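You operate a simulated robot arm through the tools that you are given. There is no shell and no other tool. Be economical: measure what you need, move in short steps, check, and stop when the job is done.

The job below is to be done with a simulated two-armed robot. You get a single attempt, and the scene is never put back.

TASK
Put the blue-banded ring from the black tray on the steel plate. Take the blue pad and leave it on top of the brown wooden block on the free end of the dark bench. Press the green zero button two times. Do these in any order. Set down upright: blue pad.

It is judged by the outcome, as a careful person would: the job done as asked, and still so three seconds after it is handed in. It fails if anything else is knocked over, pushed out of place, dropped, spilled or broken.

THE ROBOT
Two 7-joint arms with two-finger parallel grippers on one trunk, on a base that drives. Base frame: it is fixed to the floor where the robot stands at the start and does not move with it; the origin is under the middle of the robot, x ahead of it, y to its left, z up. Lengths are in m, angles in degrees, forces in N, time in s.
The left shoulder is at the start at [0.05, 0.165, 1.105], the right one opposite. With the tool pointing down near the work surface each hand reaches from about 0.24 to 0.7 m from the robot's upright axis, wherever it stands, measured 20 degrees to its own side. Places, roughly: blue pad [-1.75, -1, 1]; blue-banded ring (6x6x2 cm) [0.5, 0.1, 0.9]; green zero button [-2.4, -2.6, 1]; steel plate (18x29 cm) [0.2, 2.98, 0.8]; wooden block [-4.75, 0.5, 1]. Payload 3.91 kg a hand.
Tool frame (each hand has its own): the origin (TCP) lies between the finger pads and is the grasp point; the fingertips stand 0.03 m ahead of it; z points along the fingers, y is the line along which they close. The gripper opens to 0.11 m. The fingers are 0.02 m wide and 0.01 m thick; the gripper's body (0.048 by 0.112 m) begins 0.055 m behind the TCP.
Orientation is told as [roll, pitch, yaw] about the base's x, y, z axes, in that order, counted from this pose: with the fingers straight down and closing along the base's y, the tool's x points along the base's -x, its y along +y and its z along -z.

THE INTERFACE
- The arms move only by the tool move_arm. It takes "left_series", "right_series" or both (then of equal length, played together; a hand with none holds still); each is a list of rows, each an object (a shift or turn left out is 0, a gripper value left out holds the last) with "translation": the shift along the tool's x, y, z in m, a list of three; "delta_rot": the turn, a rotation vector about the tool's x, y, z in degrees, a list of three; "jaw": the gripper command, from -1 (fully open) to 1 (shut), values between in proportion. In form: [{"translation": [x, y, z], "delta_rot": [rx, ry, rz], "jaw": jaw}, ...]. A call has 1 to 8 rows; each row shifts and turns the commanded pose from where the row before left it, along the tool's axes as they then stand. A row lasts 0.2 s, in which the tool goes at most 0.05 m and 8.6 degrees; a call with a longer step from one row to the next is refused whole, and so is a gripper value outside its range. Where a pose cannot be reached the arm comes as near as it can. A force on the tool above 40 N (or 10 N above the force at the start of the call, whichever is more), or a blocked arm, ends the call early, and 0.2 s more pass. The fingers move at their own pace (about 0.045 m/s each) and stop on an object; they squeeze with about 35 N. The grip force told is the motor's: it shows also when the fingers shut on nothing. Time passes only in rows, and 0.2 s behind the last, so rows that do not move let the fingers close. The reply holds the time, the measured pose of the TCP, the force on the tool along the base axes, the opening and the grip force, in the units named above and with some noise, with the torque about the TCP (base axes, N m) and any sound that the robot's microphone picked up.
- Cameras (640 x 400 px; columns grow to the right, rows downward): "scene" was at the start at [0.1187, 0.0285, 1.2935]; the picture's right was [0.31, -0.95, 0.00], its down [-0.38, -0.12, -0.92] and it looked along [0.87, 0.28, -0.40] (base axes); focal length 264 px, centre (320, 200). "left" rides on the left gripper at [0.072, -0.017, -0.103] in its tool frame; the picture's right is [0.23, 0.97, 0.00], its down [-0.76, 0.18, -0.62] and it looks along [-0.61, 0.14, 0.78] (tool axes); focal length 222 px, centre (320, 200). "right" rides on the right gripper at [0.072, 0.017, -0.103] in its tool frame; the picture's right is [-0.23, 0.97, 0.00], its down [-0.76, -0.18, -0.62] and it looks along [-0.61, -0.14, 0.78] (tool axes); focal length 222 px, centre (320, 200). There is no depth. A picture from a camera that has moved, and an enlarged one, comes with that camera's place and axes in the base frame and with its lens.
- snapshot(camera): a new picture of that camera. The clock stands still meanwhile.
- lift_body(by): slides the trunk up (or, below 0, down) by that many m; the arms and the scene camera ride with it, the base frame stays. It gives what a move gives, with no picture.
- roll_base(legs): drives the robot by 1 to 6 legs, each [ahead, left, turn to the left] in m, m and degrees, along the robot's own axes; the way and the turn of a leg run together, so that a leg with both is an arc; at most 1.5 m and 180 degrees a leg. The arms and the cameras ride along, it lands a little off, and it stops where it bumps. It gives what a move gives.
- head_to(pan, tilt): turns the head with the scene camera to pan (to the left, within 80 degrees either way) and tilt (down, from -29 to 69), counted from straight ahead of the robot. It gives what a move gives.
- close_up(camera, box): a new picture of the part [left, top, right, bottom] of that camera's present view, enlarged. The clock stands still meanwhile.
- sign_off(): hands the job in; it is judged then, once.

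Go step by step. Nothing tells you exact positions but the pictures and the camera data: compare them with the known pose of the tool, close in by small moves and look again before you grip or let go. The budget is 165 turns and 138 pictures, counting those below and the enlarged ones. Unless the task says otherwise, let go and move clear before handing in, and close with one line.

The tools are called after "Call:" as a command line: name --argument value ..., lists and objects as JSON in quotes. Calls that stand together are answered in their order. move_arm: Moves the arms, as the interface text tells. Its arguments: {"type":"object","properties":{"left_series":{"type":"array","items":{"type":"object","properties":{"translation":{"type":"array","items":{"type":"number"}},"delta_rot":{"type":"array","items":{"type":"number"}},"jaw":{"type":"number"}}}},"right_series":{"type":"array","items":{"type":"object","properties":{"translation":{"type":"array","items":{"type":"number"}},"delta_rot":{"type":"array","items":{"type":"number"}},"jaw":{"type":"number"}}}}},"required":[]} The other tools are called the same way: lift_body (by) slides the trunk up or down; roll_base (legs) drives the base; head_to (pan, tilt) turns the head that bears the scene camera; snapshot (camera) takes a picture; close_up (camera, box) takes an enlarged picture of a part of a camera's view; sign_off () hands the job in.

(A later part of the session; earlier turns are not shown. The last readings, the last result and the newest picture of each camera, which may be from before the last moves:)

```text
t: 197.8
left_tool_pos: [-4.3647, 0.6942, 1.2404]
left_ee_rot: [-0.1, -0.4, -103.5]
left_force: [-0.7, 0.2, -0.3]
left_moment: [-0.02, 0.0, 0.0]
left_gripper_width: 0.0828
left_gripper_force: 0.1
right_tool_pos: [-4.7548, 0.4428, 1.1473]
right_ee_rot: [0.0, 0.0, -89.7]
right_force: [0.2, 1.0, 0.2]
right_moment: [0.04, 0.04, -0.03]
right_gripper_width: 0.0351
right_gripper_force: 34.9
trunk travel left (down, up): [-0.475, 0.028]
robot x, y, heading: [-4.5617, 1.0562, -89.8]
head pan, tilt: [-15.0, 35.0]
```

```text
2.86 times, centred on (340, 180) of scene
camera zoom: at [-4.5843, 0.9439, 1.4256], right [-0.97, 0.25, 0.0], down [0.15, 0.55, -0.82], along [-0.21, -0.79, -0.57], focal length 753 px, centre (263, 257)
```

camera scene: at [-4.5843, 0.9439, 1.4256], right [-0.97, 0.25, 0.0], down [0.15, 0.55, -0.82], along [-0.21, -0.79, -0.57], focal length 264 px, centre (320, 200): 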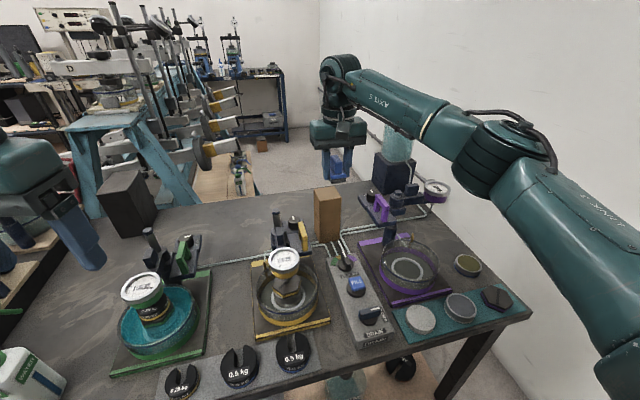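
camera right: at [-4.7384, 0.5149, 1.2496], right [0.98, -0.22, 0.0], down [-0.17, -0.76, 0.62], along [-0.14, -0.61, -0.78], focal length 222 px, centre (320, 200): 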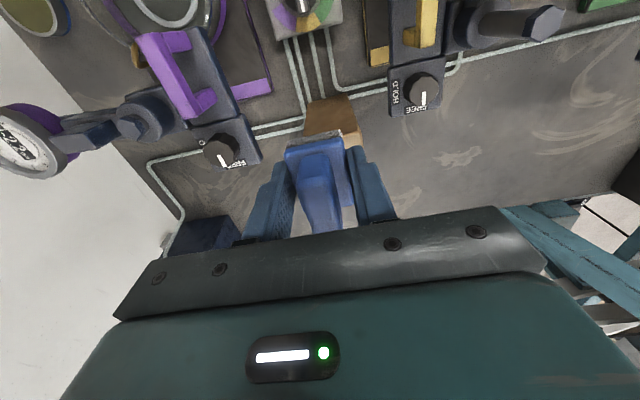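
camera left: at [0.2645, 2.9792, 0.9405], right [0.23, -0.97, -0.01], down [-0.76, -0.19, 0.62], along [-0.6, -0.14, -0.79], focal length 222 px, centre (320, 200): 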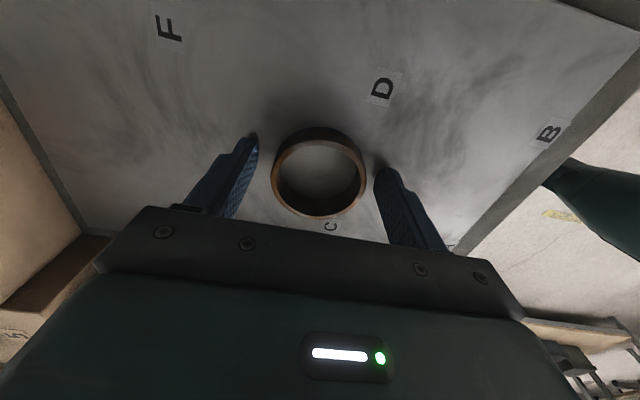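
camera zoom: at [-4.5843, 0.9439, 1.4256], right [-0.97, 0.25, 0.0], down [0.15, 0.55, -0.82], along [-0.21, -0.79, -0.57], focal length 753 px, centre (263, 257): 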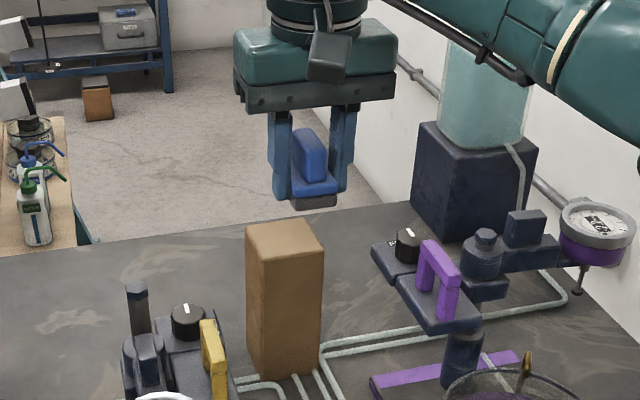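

Refined: block centre ≈ (-4.752, 0.384), top z≈1.03. Shifting the pad 6 cm further and lowering a little.

Call:
move_arm --right_series '[{"translation": [-0.02, 0.001, 0]}, {"translation": [-0.025, 0.001, 0]}, {"translation": [-0.014, 0.001, 0.01]}, {"translation": [0, 0, 0.02]}, {}]'

Call:
close_up --camera "right" --box '[240, 60, 420, 220]'

Call:
close_up --camera "scene" --box '[280, 130, 380, 250]'

```text
t: 199.0
left_tool_pos: [-4.3625, 0.6943, 1.2397]
left_ee_rot: [-0.2, -0.4, -103.3]
left_force: [0.1, -0.5, -0.1]
left_moment: [0.0, 0.02, 0.0]
left_gripper_width: 0.0823
left_gripper_force: 0.1
right_tool_pos: [-4.7553, 0.4025, 1.1173]
right_ee_rot: [0.1, 0.1, -89.7]
right_force: [0.0, 0.2, -0.9]
right_moment: [0.0, 0.02, 0.03]
right_gripper_width: 0.0353
right_gripper_force: 34.5
right hand out of reach, approached as far as the arm can: row 2, 3
trunk travel left (down, up): [-0.475, 0.028]
robot x, y, heading: [-4.5606, 1.0582, -89.7]
head pan, tilt: [-15.0, 35.0]
```

```text
2.50 times, centred on (330, 140) of right
camera zoom: at [-4.739, 0.474, 1.219], right [0.98, -0.22, 0.0], down [-0.17, -0.76, 0.62], along [-0.14, -0.61, -0.78], focal length 555 px, centre (295, 350)
```

zoom: 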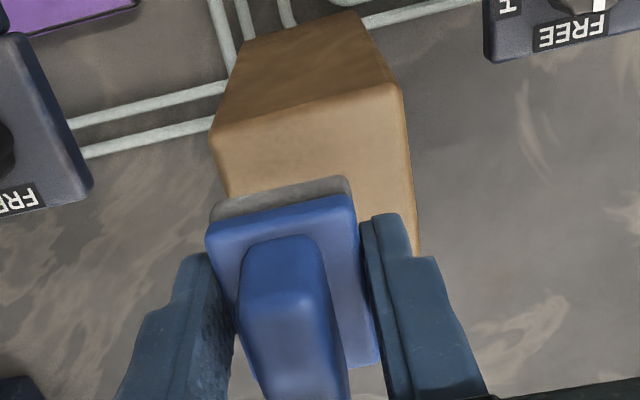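

```text
3.33 times, centred on (330, 190) of scene
camera zoom: at [-4.5836, 0.9438, 1.4256], right [-0.97, 0.25, 0.0], down [0.14, 0.55, -0.82], along [-0.21, -0.79, -0.57], focal length 879 px, centre (287, 233)
```

zoom: 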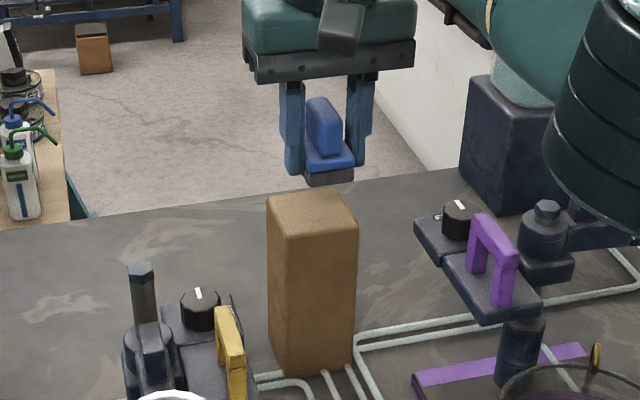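

The reach limit left it 1 cm short in y (0.4025; want ≈0.39). Trying again slightly lower, where reach should be better.

Call:
move_arm --right_series '[{"translation": [0, 0.002, 0.015]}, {"translation": [-0.012, 0.002, 0]}, {}]'

Call:
close_up --camera "scene" --box '[290, 140, 370, 230]'

Call:
close_up --camera "right" --box '[240, 60, 420, 220]'

```text
t: 199.8
left_tool_pos: [-4.3638, 0.6946, 1.2404]
left_ee_rot: [0.0, -0.4, -103.4]
left_force: [0.3, -0.4, 0.5]
left_moment: [-0.03, 0.01, 0.0]
left_gripper_width: 0.0825
left_gripper_force: 0.0
right_tool_pos: [-4.755, 0.4008, 1.1025]
right_ee_rot: [0.1, -0.1, -89.7]
right_force: [-0.2, 0.4, -0.7]
right_moment: [0.04, 0.04, 0.0]
right_gripper_width: 0.0353
right_gripper_force: 35.3
right hand out of reach, approached as far as the arm can: row 2
trunk travel left (down, up): [-0.475, 0.028]
robot x, y, heading: [-4.5647, 1.0581, -89.7]
head pan, tilt: [-15.0, 35.0]
```

```text
4.44 times, centred on (330, 185) of scene
camera zoom: at [-4.5841, 0.9436, 1.4255], right [-0.97, 0.25, 0.0], down [0.15, 0.56, -0.82], along [-0.21, -0.79, -0.57], focal length 1172 px, centre (276, 267)
```

zoom: 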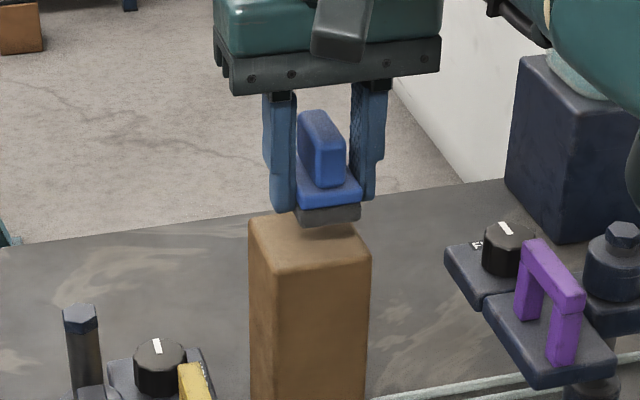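

```text
2.50 times, centred on (330, 140) of right
camera zoom: at [-4.7374, 0.4739, 1.204], right [0.97, -0.22, 0.0], down [-0.17, -0.76, 0.62], along [-0.14, -0.61, -0.78], focal length 555 px, centre (295, 350)
```

zoom: 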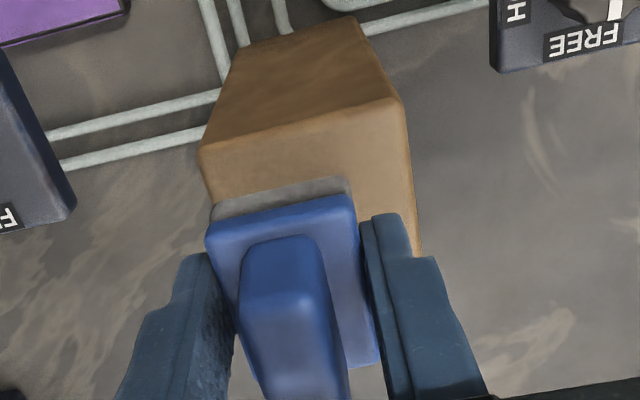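

Taking the parallax into account, the pad spans y≈0.365–0.415 and x≈-4.774…-4.737, inside the block's 0.36–0.42 and -4.781…-4.717. Lowering gently.

Call:
move_arm --right_series '[{"translation": [0, 0.004, 0.01]}, {"translation": [0, 0, 0.008]}, {}]'

Call:
close_up --camera "scene" --box '[290, 140, 370, 230]'

Call:
close_up --camera "right" --box '[240, 60, 420, 220]'

```text
t: 200.6
left_tool_pos: [-4.3633, 0.6935, 1.24]
left_ee_rot: [-0.1, -0.4, -103.3]
left_force: [0.1, -0.1, 0.9]
left_moment: [0.06, -0.01, -0.01]
left_gripper_width: 0.0823
left_gripper_force: 0.0
right_tool_pos: [-4.7502, 0.4012, 1.0835]
right_ee_rot: [0.1, 0.0, -89.6]
right_force: [0.1, 0.1, 0.6]
right_moment: [-0.05, 0.02, -0.01]
right_gripper_width: 0.0353
right_gripper_force: 35.3
trunk travel left (down, up): [-0.475, 0.028]
robot x, y, heading: [-4.5648, 1.0549, -89.6]
head pan, tilt: [-15.0, 35.0]
```

```text
4.44 times, centred on (330, 185) of scene
camera zoom: at [-4.5839, 0.9438, 1.4256], right [-0.97, 0.25, 0.0], down [0.14, 0.55, -0.82], along [-0.21, -0.79, -0.57], focal length 1172 px, centre (276, 267)
```

zoom: 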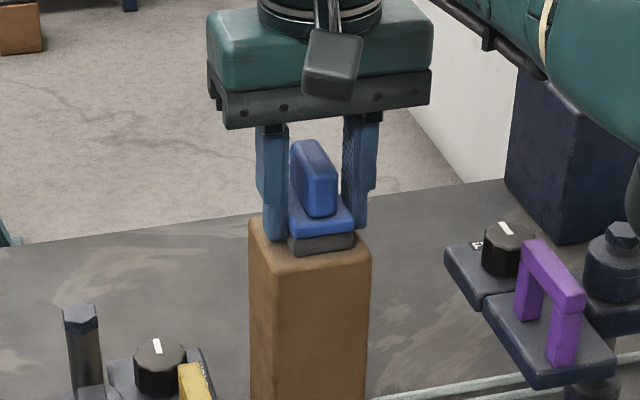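

```text
2.50 times, centred on (330, 140) of right
camera zoom: at [-4.7333, 0.4743, 1.1857], right [0.97, -0.22, 0.0], down [-0.17, -0.76, 0.62], along [-0.14, -0.61, -0.78], focal length 555 px, centre (295, 350)
```

zoom: 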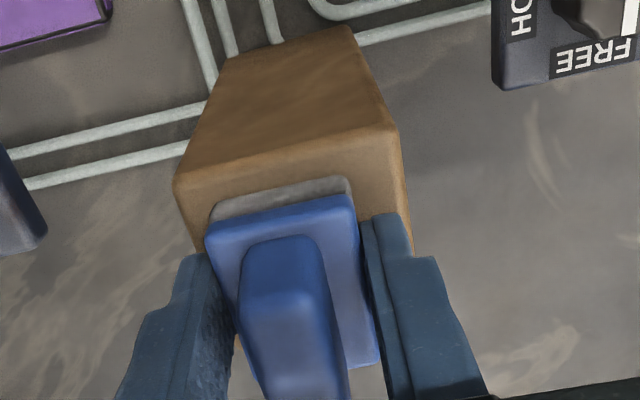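

Nearly touching and centred in x. Lowering in 3 mm steps until contact.

Call:
move_arm --right_series '[{"translation": [0, 0, 0.004]}, {"translation": [0, 0, 0.004]}, {}]'

Call:
close_up --camera "scene" --box '[290, 140, 370, 230]'

```text
t: 201.4
left_tool_pos: [-4.3621, 0.6975, 1.2422]
left_ee_rot: [-0.2, -0.6, -103.5]
left_force: [0.3, -0.9, -0.6]
left_moment: [0.0, 0.0, 0.01]
left_gripper_width: 0.0825
left_gripper_force: 0.1
right_tool_pos: [-4.7499, 0.4032, 1.0835]
right_ee_rot: [0.0, -0.8, -89.7]
right_force: [-3.0, -3.6, 36.8]
right_moment: [0.36, 0.09, 0.03]
right_gripper_width: 0.0354
right_gripper_force: 35.4
trunk travel left (down, up): [-0.475, 0.028]
robot x, y, heading: [-4.5633, 1.0573, -89.4]
head pan, tilt: [-15.0, 35.0]
```

```text
4.44 times, centred on (330, 185) of scene
camera zoom: at [-4.5832, 0.9476, 1.4263], right [-0.97, 0.25, 0.0], down [0.14, 0.55, -0.82], along [-0.21, -0.79, -0.57], focal length 1172 px, centre (276, 267)
```

zoom: 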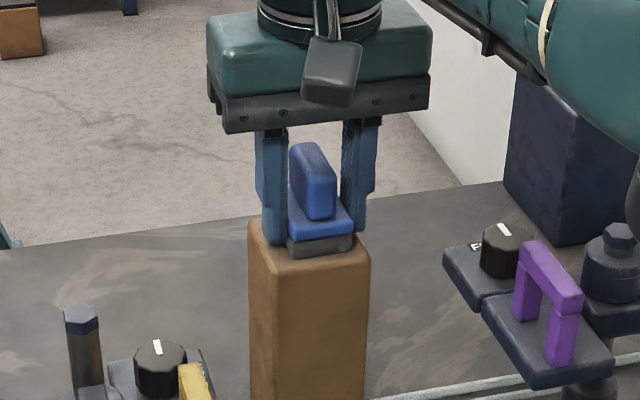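

Full contact at 37 N; the pad sits on the block. Relieving the pressure before opening.

Call:
move_arm --right_series '[{"translation": [0, 0, -0.004]}, {"translation": [0, 0, -0.002]}, {}]'

```text
t: 202.2
left_tool_pos: [-4.3633, 0.6963, 1.241]
left_ee_rot: [-0.1, -0.5, -103.5]
left_force: [1.4, -0.1, -0.2]
left_moment: [0.0, 0.0, -0.02]
left_gripper_width: 0.0824
left_gripper_force: 0.0
right_tool_pos: [-4.7496, 0.402, 1.0824]
right_ee_rot: [0.1, -0.2, -89.6]
right_force: [-1.5, -1.1, 18.2]
right_moment: [-0.27, 0.0, 0.01]
right_gripper_width: 0.0352
right_gripper_force: 34.7
trunk travel left (down, up): [-0.475, 0.028]
robot x, y, heading: [-4.5655, 1.0606, -89.7]
head pan, tilt: [-15.0, 35.0]
```

Call:
move_arm --right_series '[{"translation": [0, 0, -0.003]}, {}]'

```text
t: 202.8
left_tool_pos: [-4.3632, 0.6945, 1.2395]
left_ee_rot: [-0.2, -0.6, -103.5]
left_force: [0.1, -0.6, 0.1]
left_moment: [-0.01, -0.03, 0.03]
left_gripper_width: 0.0824
left_gripper_force: 0.0
right_tool_pos: [-4.7502, 0.4023, 1.0839]
right_ee_rot: [0.0, 0.2, -89.8]
right_force: [-1.1, -0.2, 7.1]
right_moment: [-0.21, -0.03, -0.03]
right_gripper_width: 0.035
right_gripper_force: 34.5
trunk travel left (down, up): [-0.475, 0.028]
robot x, y, heading: [-4.5675, 1.0574, -89.6]
head pan, tilt: [-15.0, 35.0]
```

Pressure is down to 7 N. Opening the fingers moderately.

Call:
move_arm --right_series '[{"jaw": 0.2}, {"jaw": -0.1}, {}, {}]'

Call:
close_up --camera "right" --box '[240, 60, 420, 220]'

Call:
close_up --camera "scene" --box '[290, 140, 370, 230]'

```text
t: 203.8
left_tool_pos: [-4.3633, 0.6938, 1.2404]
left_ee_rot: [-0.1, -0.5, -103.4]
left_force: [0.6, -0.4, 0.5]
left_moment: [0.01, 0.01, 0.0]
left_gripper_width: 0.0828
left_gripper_force: 0.1
right_tool_pos: [-4.7504, 0.401, 1.0839]
right_ee_rot: [0.2, 0.0, -89.7]
right_force: [0.0, -0.4, 0.1]
right_moment: [0.02, 0.03, -0.01]
right_gripper_width: 0.0607
right_gripper_force: 0.0
trunk travel left (down, up): [-0.475, 0.028]
robot x, y, heading: [-4.5623, 1.0559, -89.4]
head pan, tilt: [-15.0, 35.0]
```

```text
2.50 times, centred on (330, 140) of right
camera zoom: at [-4.7332, 0.4736, 1.1858], right [0.97, -0.22, 0.0], down [-0.17, -0.76, 0.62], along [-0.14, -0.61, -0.78], focal length 555 px, centre (295, 350)
```

zoom: 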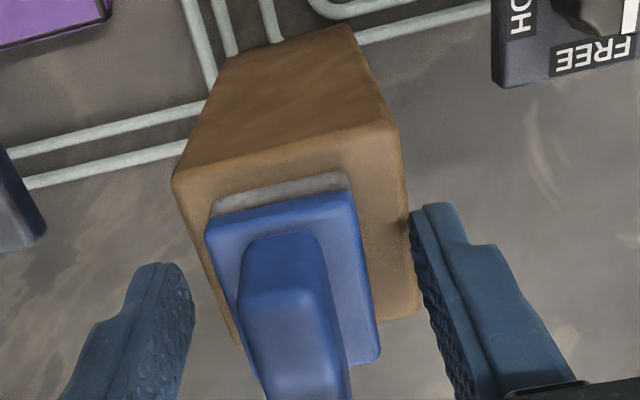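

```text
4.44 times, centred on (330, 185) of scene
camera zoom: at [-4.584, 0.9437, 1.4256], right [-0.97, 0.25, 0.0], down [0.15, 0.55, -0.82], along [-0.21, -0.79, -0.57], focal length 1172 px, centre (276, 267)
```

zoom: 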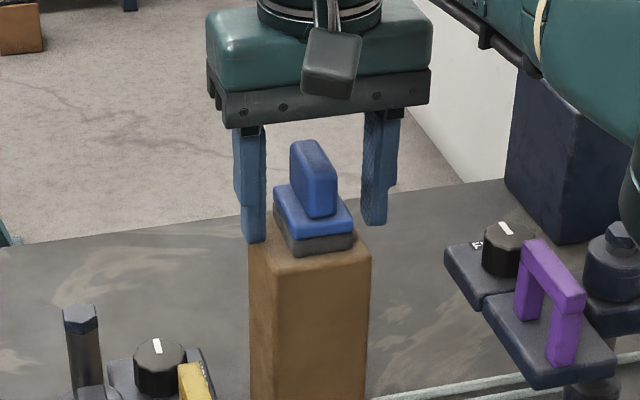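

The pad sits upright within the block's top. Raising the hand straight up and drawing it back.

Call:
move_arm --right_series '[{"translation": [0, 0, -0.01]}, {"translation": [0, 0, -0.02]}, {"translation": [0, 0, -0.025]}, {"translation": [0.01, 0, -0.03]}, {"translation": [0.025, 0, -0.025]}, {"translation": [0.04, 0, -0.01]}, {"translation": [0.045, 0, -0.005]}, {"translation": [0.045, 0, -0.005]}]'

Call:
move_arm --right_series '[{"translation": [0.045, 0, 0]}, {"translation": [0.045, 0, 0]}, {"translation": [0.045, 0, 0]}, {"translation": [0.03, 0, 0]}]'

Call:
snapshot --camera "scene"

```text
t: 205.6
left_tool_pos: [-4.3649, 0.6949, 1.2405]
left_ee_rot: [-0.1, -0.5, -103.5]
left_force: [-0.4, 0.5, -1.3]
left_moment: [0.02, 0.04, 0.0]
left_gripper_width: 0.0827
left_gripper_force: 0.0
right_tool_pos: [-4.7495, 0.5695, 1.2142]
right_ee_rot: [0.2, 0.0, -89.7]
right_force: [-0.4, -0.5, 0.5]
right_moment: [-0.03, -0.04, 0.01]
right_gripper_width: 0.0605
right_gripper_force: 0.0
trunk travel left (down, up): [-0.475, 0.028]
robot x, y, heading: [-4.561, 1.0598, -89.7]
head pan, tilt: [-15.0, 35.0]
```

```text
t: 206.6
left_tool_pos: [-4.3637, 0.6943, 1.2407]
left_ee_rot: [-0.1, -0.3, -103.4]
left_force: [-0.6, 0.6, 0.0]
left_moment: [0.0, 0.0, 0.01]
left_gripper_width: 0.0825
left_gripper_force: 0.0
right_tool_pos: [-4.7506, 0.7335, 1.2144]
right_ee_rot: [-0.1, 0.0, -89.7]
right_force: [-0.1, -0.2, -0.7]
right_moment: [0.0, -0.03, 0.03]
right_gripper_width: 0.0605
right_gripper_force: 0.1
trunk travel left (down, up): [-0.475, 0.028]
robot x, y, heading: [-4.5601, 1.0584, -89.8]
head pan, tilt: [-15.0, 35.0]
```

```text
43 pictures are left
camera scene: at [-4.584, 0.944, 1.4256], right [-0.97, 0.25, 0.0], down [0.15, 0.55, -0.82], along [-0.21, -0.79, -0.57], focal length 264 px, centre (320, 200)
```

scene: 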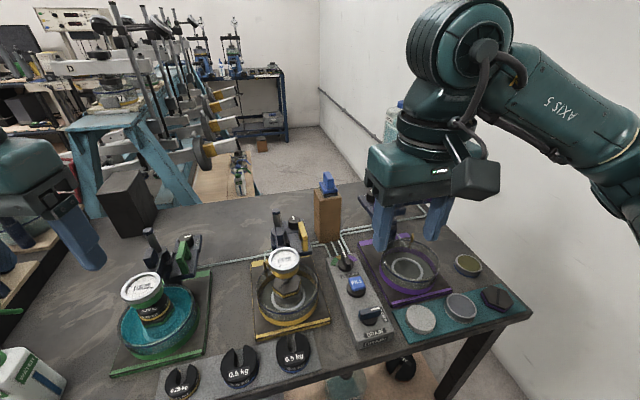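

The pad is standing on the block and the hand is clear. Now backing out and driving the same corridor toward the zero button near (-2.4, -2.6).

Call:
roll_base --legs '[[-0.36, 0, 0], [0, 0, 90], [0.95, 0, 0], [0.95, 0, 0], [0, 0, -90]]'

Call:
lift_body --by -0.15

Call:
roll_base --legs '[[1.3, 0, 0], [1.3, 0, 0]]'

Call:
head_to --pan 0 --tilt 15

Call:
snapshot --camera "scene"

```text
t: 225.8
left_tool_pos: [-2.4543, 1.1494, 1.2405]
left_ee_rot: [-0.1, -0.4, -101.5]
left_force: [0.3, -0.4, -0.5]
left_moment: [0.01, 0.0, -0.01]
left_gripper_width: 0.0827
left_gripper_force: 0.1
right_tool_pos: [-2.845, 1.1741, 1.2134]
right_ee_rot: [0.1, 0.0, -87.8]
right_force: [0.5, -0.1, 0.4]
right_moment: [-0.01, 0.01, 0.03]
right_gripper_width: 0.0605
right_gripper_force: 0.0
trunk travel left (down, up): [-0.475, 0.028]
robot x, y, heading: [-2.67, 1.5056, -87.5]
head pan, tilt: [-15.0, 35.0]
```

```text
t: 227.5
left_tool_pos: [-2.4535, 1.1495, 1.091]
left_ee_rot: [-0.1, -0.4, -101.5]
left_force: [-0.4, 0.8, 0.3]
left_moment: [-0.03, -0.02, 0.0]
left_gripper_width: 0.0824
left_gripper_force: 0.0
right_tool_pos: [-2.8445, 1.174, 1.0656]
right_ee_rot: [0.0, 0.1, -87.8]
right_force: [0.7, 0.0, 0.0]
right_moment: [-0.01, 0.0, -0.02]
right_gripper_width: 0.0606
right_gripper_force: 0.1
trunk travel left (down, up): [-0.325, 0.178]
robot x, y, heading: [-2.6689, 1.5053, -87.8]
head pan, tilt: [-15.0, 35.0]
```

```text
t: 240.2
left_tool_pos: [-2.3567, -1.4625, 1.0887]
left_ee_rot: [-0.1, -0.4, -101.6]
left_force: [-0.3, -0.4, 0.1]
left_moment: [0.03, -0.01, 0.0]
left_gripper_width: 0.0827
left_gripper_force: 0.1
right_tool_pos: [-2.7459, -1.4362, 1.0641]
right_ee_rot: [0.1, 0.0, -87.9]
right_force: [-0.5, -0.4, -1.0]
right_moment: [0.0, 0.02, -0.01]
right_gripper_width: 0.0606
right_gripper_force: 0.0
trunk travel left (down, up): [-0.325, 0.178]
robot x, y, heading: [-2.5708, -1.1061, -88.0]
head pan, tilt: [-15.0, 35.0]
```

```text
t: 241.1
left_tool_pos: [-2.3562, -1.4615, 1.0887]
left_ee_rot: [-0.1, -0.4, -101.6]
left_force: [0.6, -0.7, -0.2]
left_moment: [-0.03, 0.0, -0.01]
left_gripper_width: 0.0827
left_gripper_force: 0.0
right_tool_pos: [-2.7468, -1.4355, 1.065]
right_ee_rot: [0.1, 0.0, -88.0]
right_force: [0.4, -0.4, -0.1]
right_moment: [-0.02, 0.01, 0.0]
right_gripper_width: 0.0604
right_gripper_force: 0.0
trunk travel left (down, up): [-0.325, 0.178]
robot x, y, heading: [-2.5658, -1.1003, -88.0]
head pan, tilt: [0.0, 15.0]
```

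```text
42 pictures are left
camera scene: at [-2.5614, -1.2273, 1.3075], right [-1.0, -0.04, 0.0], down [-0.01, 0.26, -0.97], along [0.03, -0.97, -0.26], focal length 264 px, centre (320, 200)
```

scene: 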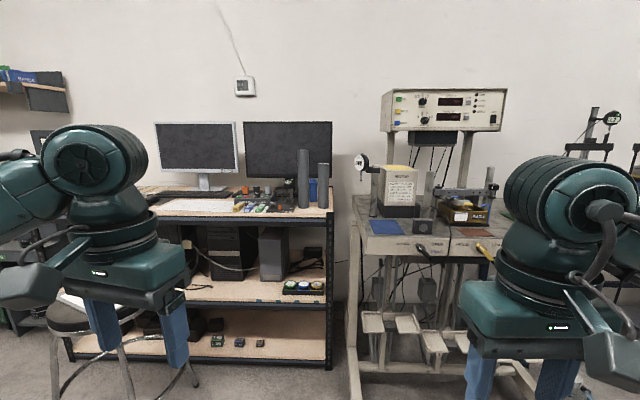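

The place (-2.4, -2.6) falls on the desk near column 300, row 188. Zooming in there.

Call:
close_up --camera "scene" --box '[220, 140, 350, 225]'

Call:
close_up --camera "scene" --box '[340, 80, 520, 270]'

```text
4.71 times, centred on (285, 182) of scene
camera zoom: at [-2.5614, -1.2273, 1.3075], right [-1.0, -0.04, 0.0], down [-0.01, 0.26, -0.97], along [0.03, -0.97, -0.26], focal length 1241 px, centre (485, 282)
```

zoom: 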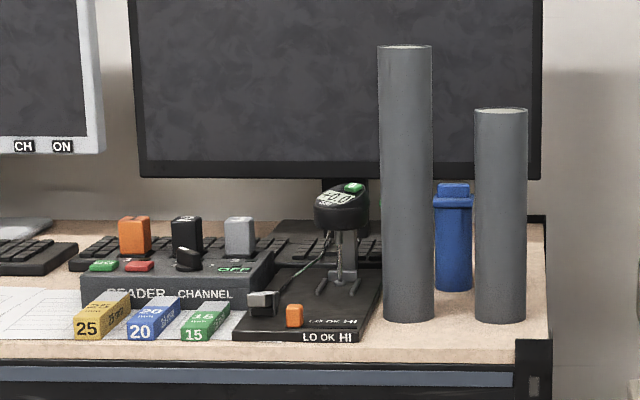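

```text
2.11 times, centred on (430, 175) of scene
camera zoom: at [-2.5614, -1.2273, 1.3075], right [-1.0, -0.04, 0.0], down [-0.01, 0.26, -0.97], along [0.03, -0.97, -0.26], focal length 555 px, centre (88, 253)
```

zoom: 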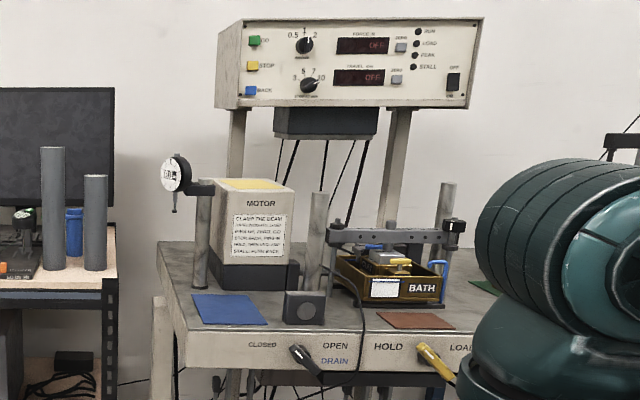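

The green button is atop the small digital gauge on the LO/OK/HI stand, about (-2.37, -2.6, 1.05). I drive to about (-2.3, -2.0), between the stool and the machine, to reach it with the right hand.

Call:
roll_base --legs '[[0.45, 0.235, 0], [0.42, 0, 0]]'

Call:
head_to --pan 0 --tilt 25

Call:
snapshot --camera "scene"

```text
t: 246.0
left_tool_pos: [-2.098, -2.2856, 1.0923]
left_ee_rot: [-0.1, -0.9, -102.7]
left_force: [0.0, 0.2, 0.2]
left_moment: [0.0, 0.01, 0.03]
left_gripper_width: 0.0823
left_gripper_force: 0.1
right_tool_pos: [-2.4905, -2.2485, 1.0623]
right_ee_rot: [-0.7, 0.3, -88.7]
right_force: [-0.3, 0.4, -0.5]
right_moment: [0.01, 0.01, -0.03]
right_gripper_width: 0.0603
right_gripper_force: 0.1
trunk travel left (down, up): [-0.325, 0.178]
robot x, y, heading: [-2.3066, -1.9327, -89.0]
head pan, tilt: [0.0, 15.0]
stopped in leg 2: the robot was blocked; the commanded pose is now the measured one
```

```text
t: 246.7
left_tool_pos: [-2.0973, -2.2837, 1.093]
left_ee_rot: [-0.1, -1.0, -102.7]
left_force: [0.7, -0.2, -0.5]
left_moment: [0.02, 0.04, -0.02]
left_gripper_width: 0.0824
left_gripper_force: 0.1
right_tool_pos: [-2.4905, -2.2486, 1.0619]
right_ee_rot: [-0.8, 0.3, -88.7]
right_force: [0.1, 0.3, -0.6]
right_moment: [-0.02, 0.01, -0.01]
right_gripper_width: 0.0604
right_gripper_force: 0.0
trunk travel left (down, up): [-0.325, 0.178]
robot x, y, heading: [-2.3063, -1.9341, -88.7]
head pan, tilt: [0.0, 25.0]
```

```text
39 pictures are left
camera scene: at [-2.2991, -2.0426, 1.2925], right [-1.0, -0.02, 0.0], down [-0.01, 0.41, -0.91], along [0.02, -0.91, -0.41], focal length 264 px, centre (320, 200)
```

scene: 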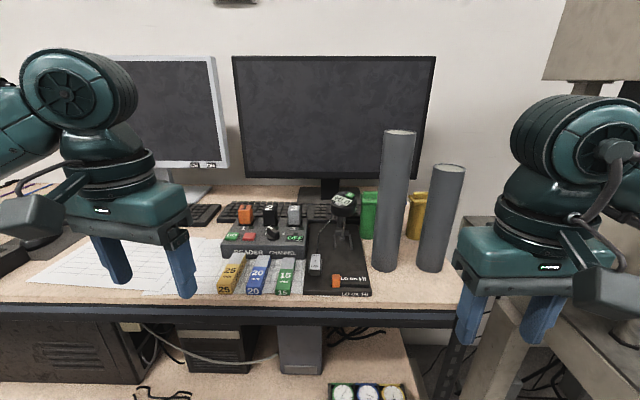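

The base was blocked at y≈-1.93. I look down on both sides to see what it touched.

Call:
head_to --pan -50 --tilt 45

Call:
snapshot --camera "scene"

Call:
head_to --pan 55 --tilt 50

Call:
snapshot --camera "scene"

```text
t: 247.9
left_tool_pos: [-2.0975, -2.2845, 1.0924]
left_ee_rot: [-0.1, -1.0, -102.5]
left_force: [-0.3, -0.4, -0.2]
left_moment: [0.0, 0.01, -0.02]
left_gripper_width: 0.0823
left_gripper_force: 0.0
right_tool_pos: [-2.4902, -2.2475, 1.0624]
right_ee_rot: [-0.7, 0.3, -88.7]
right_force: [-0.8, 0.1, -0.7]
right_moment: [0.0, -0.04, 0.0]
right_gripper_width: 0.0604
right_gripper_force: 0.1
trunk travel left (down, up): [-0.325, 0.178]
robot x, y, heading: [-2.3052, -1.9321, -88.6]
head pan, tilt: [-50.0, 45.0]
```

```text
38 pictures are left
camera scene: at [-2.3625, -2.0041, 1.2617], right [-0.66, 0.75, -0.01], down [0.53, 0.46, -0.71], along [-0.53, -0.47, -0.7], focal length 264 px, centre (320, 200)
```

scene: 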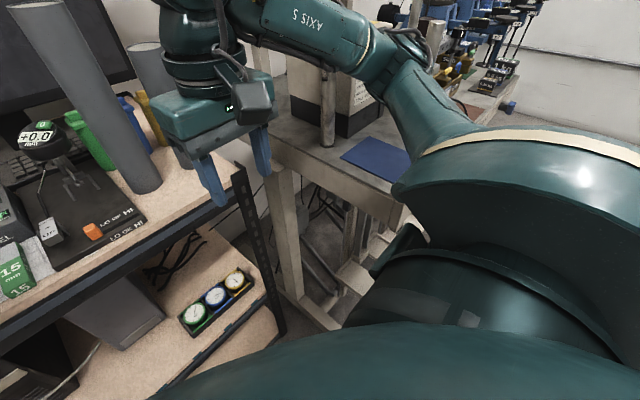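

```text
t: 249.7
left_tool_pos: [-2.0985, -2.2842, 1.0933]
left_ee_rot: [-0.1, -1.1, -102.5]
left_force: [0.3, 0.2, -0.4]
left_moment: [0.02, 0.0, 0.01]
left_gripper_width: 0.0826
left_gripper_force: 0.2
right_tool_pos: [-2.4905, -2.2474, 1.0623]
right_ee_rot: [-0.8, 0.2, -88.6]
right_force: [0.3, 0.6, 0.9]
right_moment: [0.01, -0.02, -0.01]
right_gripper_width: 0.0606
right_gripper_force: 0.2
trunk travel left (down, up): [-0.325, 0.178]
robot x, y, heading: [-2.3062, -1.9293, -88.8]
head pan, tilt: [55.0, 50.0]
```

```text
37 pictures are left
camera scene: at [-2.2373, -1.9935, 1.2544], right [-0.56, -0.83, 0.01], down [-0.64, 0.42, -0.65], along [0.53, -0.37, -0.76], focal length 264 px, centre (320, 200)
```

scene: 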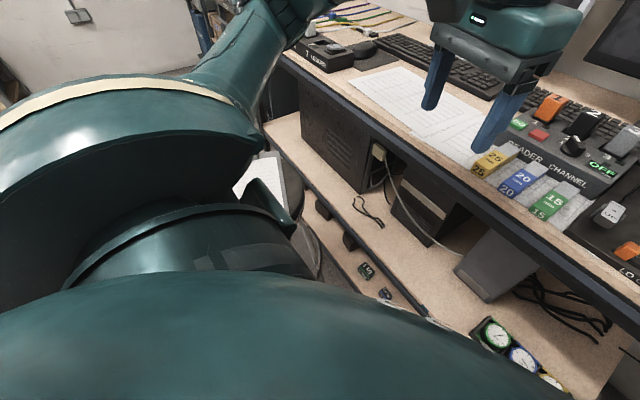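

I judge the base touched the machine's caster foot near (-2.68, -2.11). The button triangulates to (-2.358, -2.647, 1.04). I back off, shift left 7 cm, and creep forward between the caster and the stool.

Call:
roll_base --legs '[[-0.06, 0, 0], [0, 0.065, -1], [0.08, 0, 0]]'

Call:
roll_base --legs '[[0.07, 0, 0]]'

Call:
head_to --pan -5 --tilt 30

Call:
snapshot --camera "scene"

```text
t: 251.9
left_tool_pos: [-2.0417, -2.3154, 1.0897]
left_ee_rot: [0.0, -0.4, -103.4]
left_force: [-0.3, -0.5, -0.2]
left_moment: [0.03, 0.01, -0.01]
left_gripper_width: 0.0823
left_gripper_force: 0.1
right_tool_pos: [-2.432, -2.2734, 1.058]
right_ee_rot: [-0.5, 0.9, -89.5]
right_force: [-0.7, 0.2, -0.2]
right_moment: [0.03, -0.02, -0.02]
right_gripper_width: 0.0606
right_gripper_force: 0.1
trunk travel left (down, up): [-0.325, 0.178]
robot x, y, heading: [-2.2386, -1.9516, -89.5]
head pan, tilt: [55.0, 50.0]
```

```text
t: 252.8
left_tool_pos: [-2.0387, -2.3315, 1.0931]
left_ee_rot: [-0.1, -1.0, -104.2]
left_force: [-1.3, 0.1, -0.5]
left_moment: [0.05, -0.05, 0.02]
left_gripper_width: 0.0827
left_gripper_force: 0.0
right_tool_pos: [-2.4329, -2.2847, 1.0576]
right_ee_rot: [-0.8, 1.1, -90.3]
right_force: [0.4, -1.9, 0.4]
right_moment: [0.1, 0.11, 0.01]
right_gripper_width: 0.0607
right_gripper_force: 0.1
trunk travel left (down, up): [-0.325, 0.178]
robot x, y, heading: [-2.2357, -1.9718, -90.2]
head pan, tilt: [55.0, 50.0]
stopped in leg 1: the robot was blocked; the commanded pose is now the measured one
```

```text
t: 254.1
left_tool_pos: [-2.0345, -2.3291, 1.0918]
left_ee_rot: [-0.4, -1.2, -104.0]
left_force: [0.7, 0.1, 0.2]
left_moment: [0.01, 0.01, 0.02]
left_gripper_width: 0.0824
left_gripper_force: 0.0
right_tool_pos: [-2.4258, -2.2823, 1.0595]
right_ee_rot: [-1.2, 0.9, -89.9]
right_force: [1.2, 0.4, -0.4]
right_moment: [0.0, -0.03, 0.01]
right_gripper_width: 0.0603
right_gripper_force: 0.1
trunk travel left (down, up): [-0.325, 0.178]
robot x, y, heading: [-2.2378, -1.9791, -90.0]
head pan, tilt: [-5.0, 30.0]
```

```text
36 pictures are left
camera scene: at [-2.2361, -2.0798, 1.2843], right [-1.0, 0.09, 0.01], down [0.04, 0.49, -0.87], along [-0.08, -0.87, -0.49], focal length 264 px, centre (320, 200)
```

scene: 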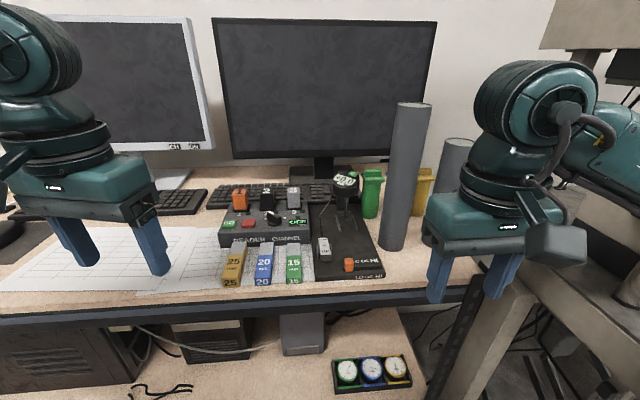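

Blocked again at y≈-1.975. I won't push on: tilting the hand forward will give the extra reach for a button. I back off 3 cm and look closely at the gauge.

Call:
roll_base --legs '[[-0.03, 0, 0]]'

Call:
close_up --camera "scene" --box '[300, 150, 390, 220]'

Call:
snapshot --camera "right"

```text
t: 254.8
left_tool_pos: [-2.0404, -2.3322, 1.0925]
left_ee_rot: [-0.1, -0.7, -104.0]
left_force: [-0.5, 1.3, 0.3]
left_moment: [0.03, 0.02, 0.01]
left_gripper_width: 0.0823
left_gripper_force: 0.1
right_tool_pos: [-2.4329, -2.287, 1.0572]
right_ee_rot: [-0.7, 1.2, -90.4]
right_force: [0.8, 0.6, 0.0]
right_moment: [-0.02, 0.08, 0.01]
right_gripper_width: 0.0608
right_gripper_force: 0.1
trunk travel left (down, up): [-0.325, 0.178]
robot x, y, heading: [-2.2347, -1.9692, -90.3]
head pan, tilt: [-5.0, 30.0]
stopped in leg 1: the robot was blocked; the commanded pose is now the measured one
```

```text
5.71 times, centred on (345, 185) of scene
camera zoom: at [-2.2427, -2.0858, 1.2844], right [-1.0, 0.09, 0.0], down [0.04, 0.49, -0.87], along [-0.08, -0.86, -0.5], focal length 1507 px, centre (177, 286)
```

zoom: 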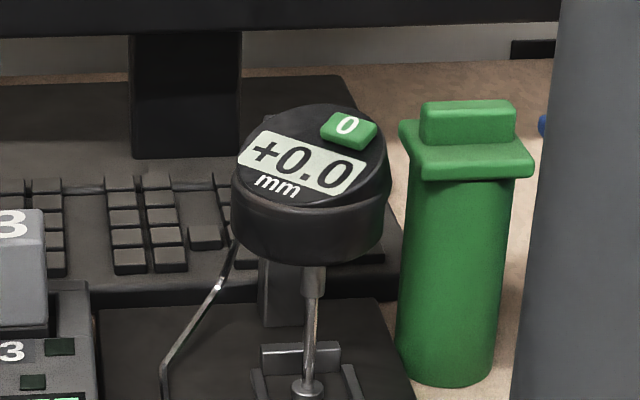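

```text
34 pictures are left
camera right: at [-2.414, -2.2162, 1.1602], right [0.97, -0.23, -0.02], down [-0.18, -0.77, 0.61], along [-0.16, -0.59, -0.79], focal length 222 px, centre (320, 200)
```

right: 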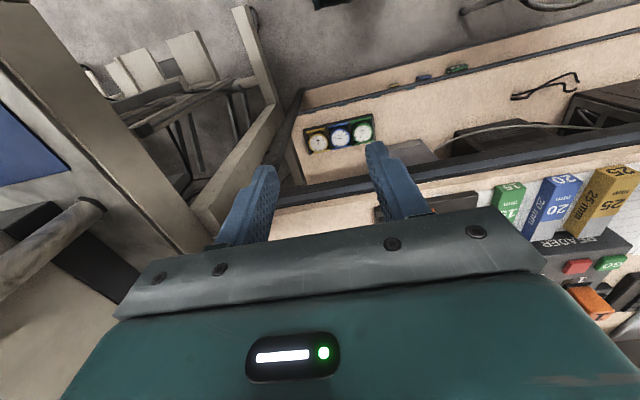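

Even backing is refused, so something is in contact. I look to the right side and down.

Call:
head_to --pan -78 --tilt 30

Call:
snapshot --camera "scene"

Call:
head_to --pan 78 --tilt 40

Call:
snapshot --camera "scene"

```text
t: 256.2
left_tool_pos: [-2.037, -2.3306, 1.0918]
left_ee_rot: [-0.2, -1.0, -104.0]
left_force: [-0.7, 0.3, 0.0]
left_moment: [0.0, 0.01, 0.02]
left_gripper_width: 0.0828
left_gripper_force: 0.0
right_tool_pos: [-2.4293, -2.2847, 1.0574]
right_ee_rot: [-0.8, 1.2, -90.2]
right_force: [0.1, -0.8, -0.6]
right_moment: [-0.02, -0.02, 0.01]
right_gripper_width: 0.0607
right_gripper_force: 0.0
trunk travel left (down, up): [-0.325, 0.178]
robot x, y, heading: [-2.2404, -1.9691, -90.0]
head pan, tilt: [-78.0, 30.0]
```

```text
33 pictures are left
camera scene: at [-2.32, -2.0121, 1.2838], right [-0.21, 0.98, -0.01], down [0.49, 0.1, -0.87], along [-0.85, -0.18, -0.49], focal length 264 px, centre (320, 200)
```

scene: 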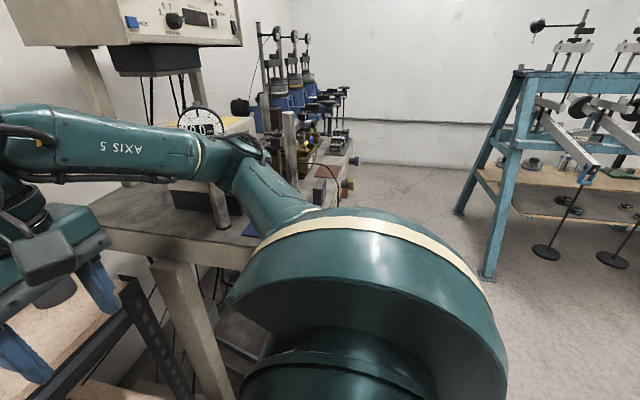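

```text
t: 258.6
left_tool_pos: [-2.0381, -2.3312, 1.0914]
left_ee_rot: [-0.2, -0.8, -104.0]
left_force: [-0.8, 0.0, 1.0]
left_moment: [0.01, 0.01, 0.01]
left_gripper_width: 0.0827
left_gripper_force: 0.0
right_tool_pos: [-2.4296, -2.2839, 1.0568]
right_ee_rot: [-0.9, 1.1, -90.3]
right_force: [-0.5, -0.1, -0.1]
right_moment: [-0.05, 0.02, -0.01]
right_gripper_width: 0.0605
right_gripper_force: 0.1
trunk travel left (down, up): [-0.325, 0.178]
robot x, y, heading: [-2.2356, -1.9706, -90.2]
head pan, tilt: [78.0, 40.0]
```

```text
32 pictures are left
camera scene: at [-2.1497, -2.0117, 1.2679], right [-0.21, -0.98, 0.01], down [-0.63, 0.13, -0.76], along [0.75, -0.17, -0.64], focal length 264 px, centre (320, 200)
```

scene: 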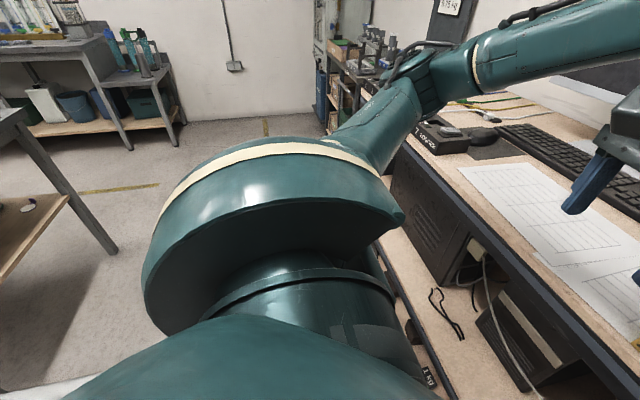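

The right elbow is very near the machine's dial gauge. Zooming there to see whether it touches.

Call:
head_to --pan -78 --tilt 30

Call:
close_up --camera "scene" --box '[120, 80, 320, 220]'

```text
t: 261.1
left_tool_pos: [-2.0373, -2.3304, 1.0917]
left_ee_rot: [-0.3, -0.8, -104.0]
left_force: [0.5, 0.3, -0.2]
left_moment: [-0.03, -0.02, 0.0]
left_gripper_width: 0.0824
left_gripper_force: 0.0
right_tool_pos: [-2.4299, -2.2849, 1.0574]
right_ee_rot: [-1.0, 1.2, -90.2]
right_force: [0.1, -0.3, -1.2]
right_moment: [-0.03, 0.02, 0.0]
right_gripper_width: 0.0604
right_gripper_force: 0.0
trunk travel left (down, up): [-0.325, 0.178]
robot x, y, heading: [-2.2379, -1.9722, -89.9]
head pan, tilt: [-78.0, 30.0]
```

```text
2.86 times, centred on (220, 150) of scene
camera zoom: at [-2.3198, -2.0122, 1.284], right [-0.21, 0.98, -0.01], down [0.48, 0.1, -0.87], along [-0.85, -0.18, -0.49], focal length 753 px, centre (606, 343)
```

zoom: 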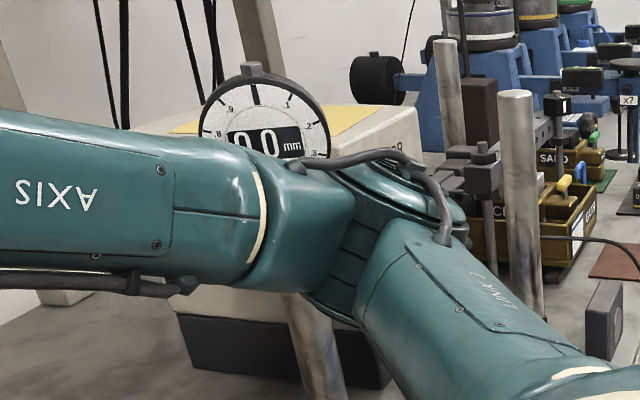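

The elbow rests against the gauge post region. I ease the right hand leftward and back a little to draw the elbow away from the machine.

Call:
move_arm --right_series '[{"translation": [0.005, 0.02, 0]}, {"translation": [0.005, 0.03, 0]}, {"translation": [0.005, 0.03, 0]}, {}]'

Call:
close_up --camera "scene" --box '[120, 80, 320, 220]'

```text
t: 262.1
left_tool_pos: [-2.0415, -2.332, 1.0935]
left_ee_rot: [0.1, -0.8, -103.9]
left_force: [-0.6, 1.7, 0.5]
left_moment: [-0.13, 0.0, -0.01]
left_gripper_width: 0.0826
left_gripper_force: 0.0
right_tool_pos: [-2.3562, -2.2723, 1.0541]
right_ee_rot: [-0.7, 1.2, -90.0]
right_force: [-0.7, 0.9, 0.6]
right_moment: [-0.11, -0.04, -0.02]
right_gripper_width: 0.0605
right_gripper_force: 0.1
trunk travel left (down, up): [-0.325, 0.178]
robot x, y, heading: [-2.2387, -1.9759, -90.1]
head pan, tilt: [-78.0, 30.0]
```

```text
2.86 times, centred on (220, 150) of scene
camera zoom: at [-2.3264, -2.0161, 1.2838], right [-0.21, 0.98, -0.01], down [0.49, 0.1, -0.87], along [-0.85, -0.18, -0.5], focal length 753 px, centre (606, 343)
```

zoom: 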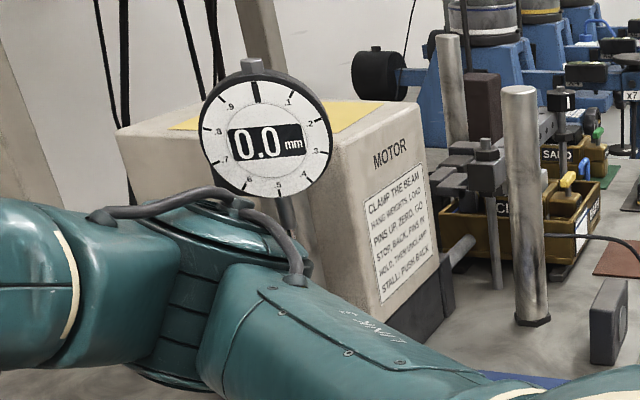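

The elbow came away from the gauge, which stands intact. Now backing off a few centimetres.

Call:
roll_base --legs '[[-0.06, 0, 0]]'

```text
t: 263.0
left_tool_pos: [-2.0404, -2.277, 1.0897]
left_ee_rot: [-0.1, -0.5, -104.1]
left_force: [0.5, -0.3, 0.8]
left_moment: [-0.01, 0.02, 0.0]
left_gripper_width: 0.0824
left_gripper_force: 0.2
right_tool_pos: [-2.3557, -2.2156, 1.0528]
right_ee_rot: [-0.7, 1.5, -90.2]
right_force: [0.6, 0.3, -0.3]
right_moment: [-0.02, 0.0, -0.01]
right_gripper_width: 0.0607
right_gripper_force: 0.1
trunk travel left (down, up): [-0.325, 0.178]
robot x, y, heading: [-2.2378, -1.9145, -90.0]
head pan, tilt: [-78.0, 30.0]
```

Freed, at y≈-1.915. I'll raise the trunk (elbow above the gauge), tilt the right hand forward for reach, and use the right-hand finger of the half-open gripper so that the gripper body stays clear of the grey cylinder.

Call:
lift_body --by 0.16

Call:
move_arm --right_series '[{"delta_rot": [0, -8.5, 0], "jaw": -0.27}, {"delta_rot": [0, -8.5, 0]}, {"delta_rot": [0, -8.5, 0]}, {"delta_rot": [0, -8.5, 0]}, {}]'

Call:
head_to --pan -10 --tilt 35

Call:
snapshot --camera "scene"

```text
t: 264.9
left_tool_pos: [-2.0407, -2.2762, 1.2507]
left_ee_rot: [-0.1, -0.4, -104.0]
left_force: [-0.8, 0.4, 0.1]
left_moment: [0.02, 0.01, -0.02]
left_gripper_width: 0.0823
left_gripper_force: 0.1
right_tool_pos: [-2.3552, -2.2156, 1.2124]
right_ee_rot: [-0.8, 1.5, -90.2]
right_force: [1.1, 0.4, -0.1]
right_moment: [-0.03, -0.02, -0.03]
right_gripper_width: 0.0606
right_gripper_force: 0.1
trunk travel left (down, up): [-0.485, 0.018]
robot x, y, heading: [-2.2384, -1.9077, -90.2]
head pan, tilt: [-78.0, 30.0]
```

```text
t: 266.1
left_tool_pos: [-2.0414, -2.277, 1.2492]
left_ee_rot: [-0.2, -0.3, -104.0]
left_force: [-0.2, 0.3, 0.2]
left_moment: [-0.03, 0.01, 0.03]
left_gripper_width: 0.0824
left_gripper_force: 0.0
right_tool_pos: [-2.3516, -2.2227, 1.2169]
right_ee_rot: [-0.8, -32.5, -89.7]
right_force: [-0.2, 0.1, 0.2]
right_moment: [0.03, 0.01, 0.01]
right_gripper_width: 0.0699
right_gripper_force: 0.2
right hand out of reach, approached as far as the arm can: row 4
trunk travel left (down, up): [-0.485, 0.018]
robot x, y, heading: [-2.2358, -1.9106, -90.2]
head pan, tilt: [-78.0, 30.0]
```

```text
t: 267.4
left_tool_pos: [-2.0415, -2.2776, 1.2492]
left_ee_rot: [-0.1, -0.4, -104.0]
left_force: [-0.3, -0.2, -0.1]
left_moment: [-0.01, -0.01, 0.02]
left_gripper_width: 0.0825
left_gripper_force: 0.1
right_tool_pos: [-2.351, -2.2208, 1.2172]
right_ee_rot: [-0.7, -32.4, -89.8]
right_force: [-1.0, 0.1, -0.2]
right_moment: [0.0, 0.01, -0.01]
right_gripper_width: 0.0699
right_gripper_force: 0.1
trunk travel left (down, up): [-0.485, 0.018]
robot x, y, heading: [-2.2372, -1.9106, -90.0]
head pan, tilt: [-10.0, 35.0]
```

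```text
29 pictures are left
camera scene: at [-2.2518, -2.0278, 1.4356], right [-0.98, 0.18, 0.0], down [0.1, 0.56, -0.82], along [-0.14, -0.81, -0.57], focal length 264 px, centre (320, 200)
```

scene: 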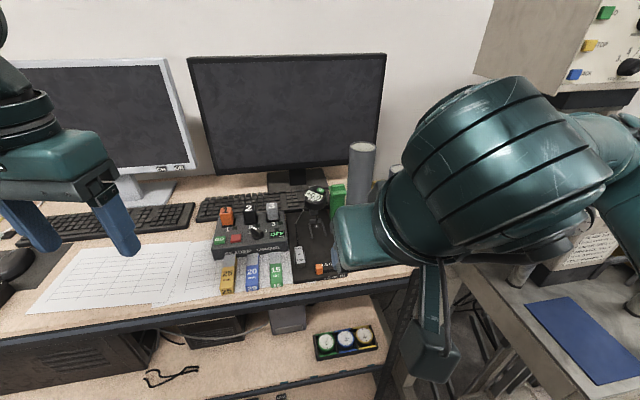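

The tilt is set (≈33°). Now moving the hand forward over the desk, stopping short of the gauge to check.

Call:
move_arm --right_series '[{"translation": [-0.0304, 0.0036, 0.0268]}, {"translation": [-0.0304, 0.0036, 0.0268]}, {"translation": [-0.0304, 0.0036, 0.0268]}, {"translation": [-0.0304, 0.0036, 0.0268]}, {"translation": [-0.0304, 0.0036, 0.0268]}, {"translation": [-0.0304, 0.0036, 0.0268]}, {"translation": [-0.0304, 0.0036, 0.0268]}, {"translation": [-0.0304, 0.0036, 0.0268]}]'

Call:
snapshot --camera "right"

Call:
snapshot --camera "scene"

```text
t: 269.2
left_tool_pos: [-2.0399, -2.2785, 1.2493]
left_ee_rot: [-0.1, -0.3, -104.0]
left_force: [-0.1, 0.0, -0.5]
left_moment: [0.02, 0.01, 0.01]
left_gripper_width: 0.0825
left_gripper_force: 0.0
right_tool_pos: [-2.3242, -2.5426, 1.1677]
right_ee_rot: [-0.9, -32.4, -89.7]
right_force: [0.0, -1.3, 0.0]
right_moment: [0.05, 0.01, 0.0]
right_gripper_width: 0.0701
right_gripper_force: 0.0
trunk travel left (down, up): [-0.485, 0.018]
robot x, y, heading: [-2.2381, -1.9096, -89.9]
head pan, tilt: [-10.0, 35.0]
```

```text
28 pictures are left
camera right: at [-2.3051, -2.4266, 1.2146], right [0.97, -0.19, 0.11], down [-0.17, -0.31, 0.94], along [-0.15, -0.93, -0.33], focal length 222 px, centre (320, 200)
```

right: 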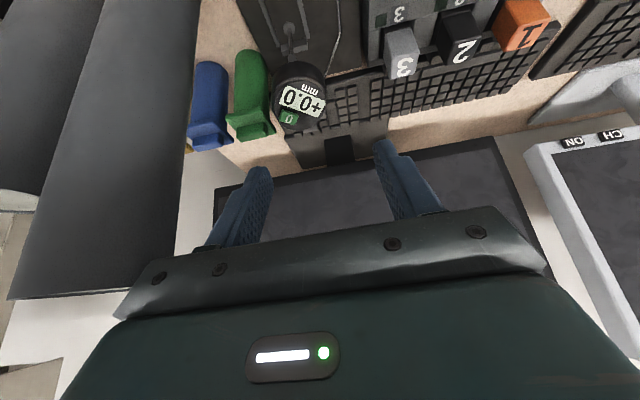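

```text
27 pictures are left
camera scene: at [-2.2512, -2.0284, 1.4355], right [-0.98, 0.18, 0.0], down [0.1, 0.57, -0.82], along [-0.14, -0.81, -0.57], focal length 264 px, centre (320, 200)
```

scene: 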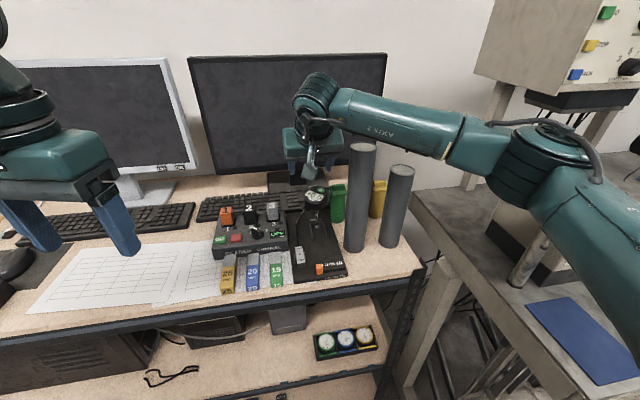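

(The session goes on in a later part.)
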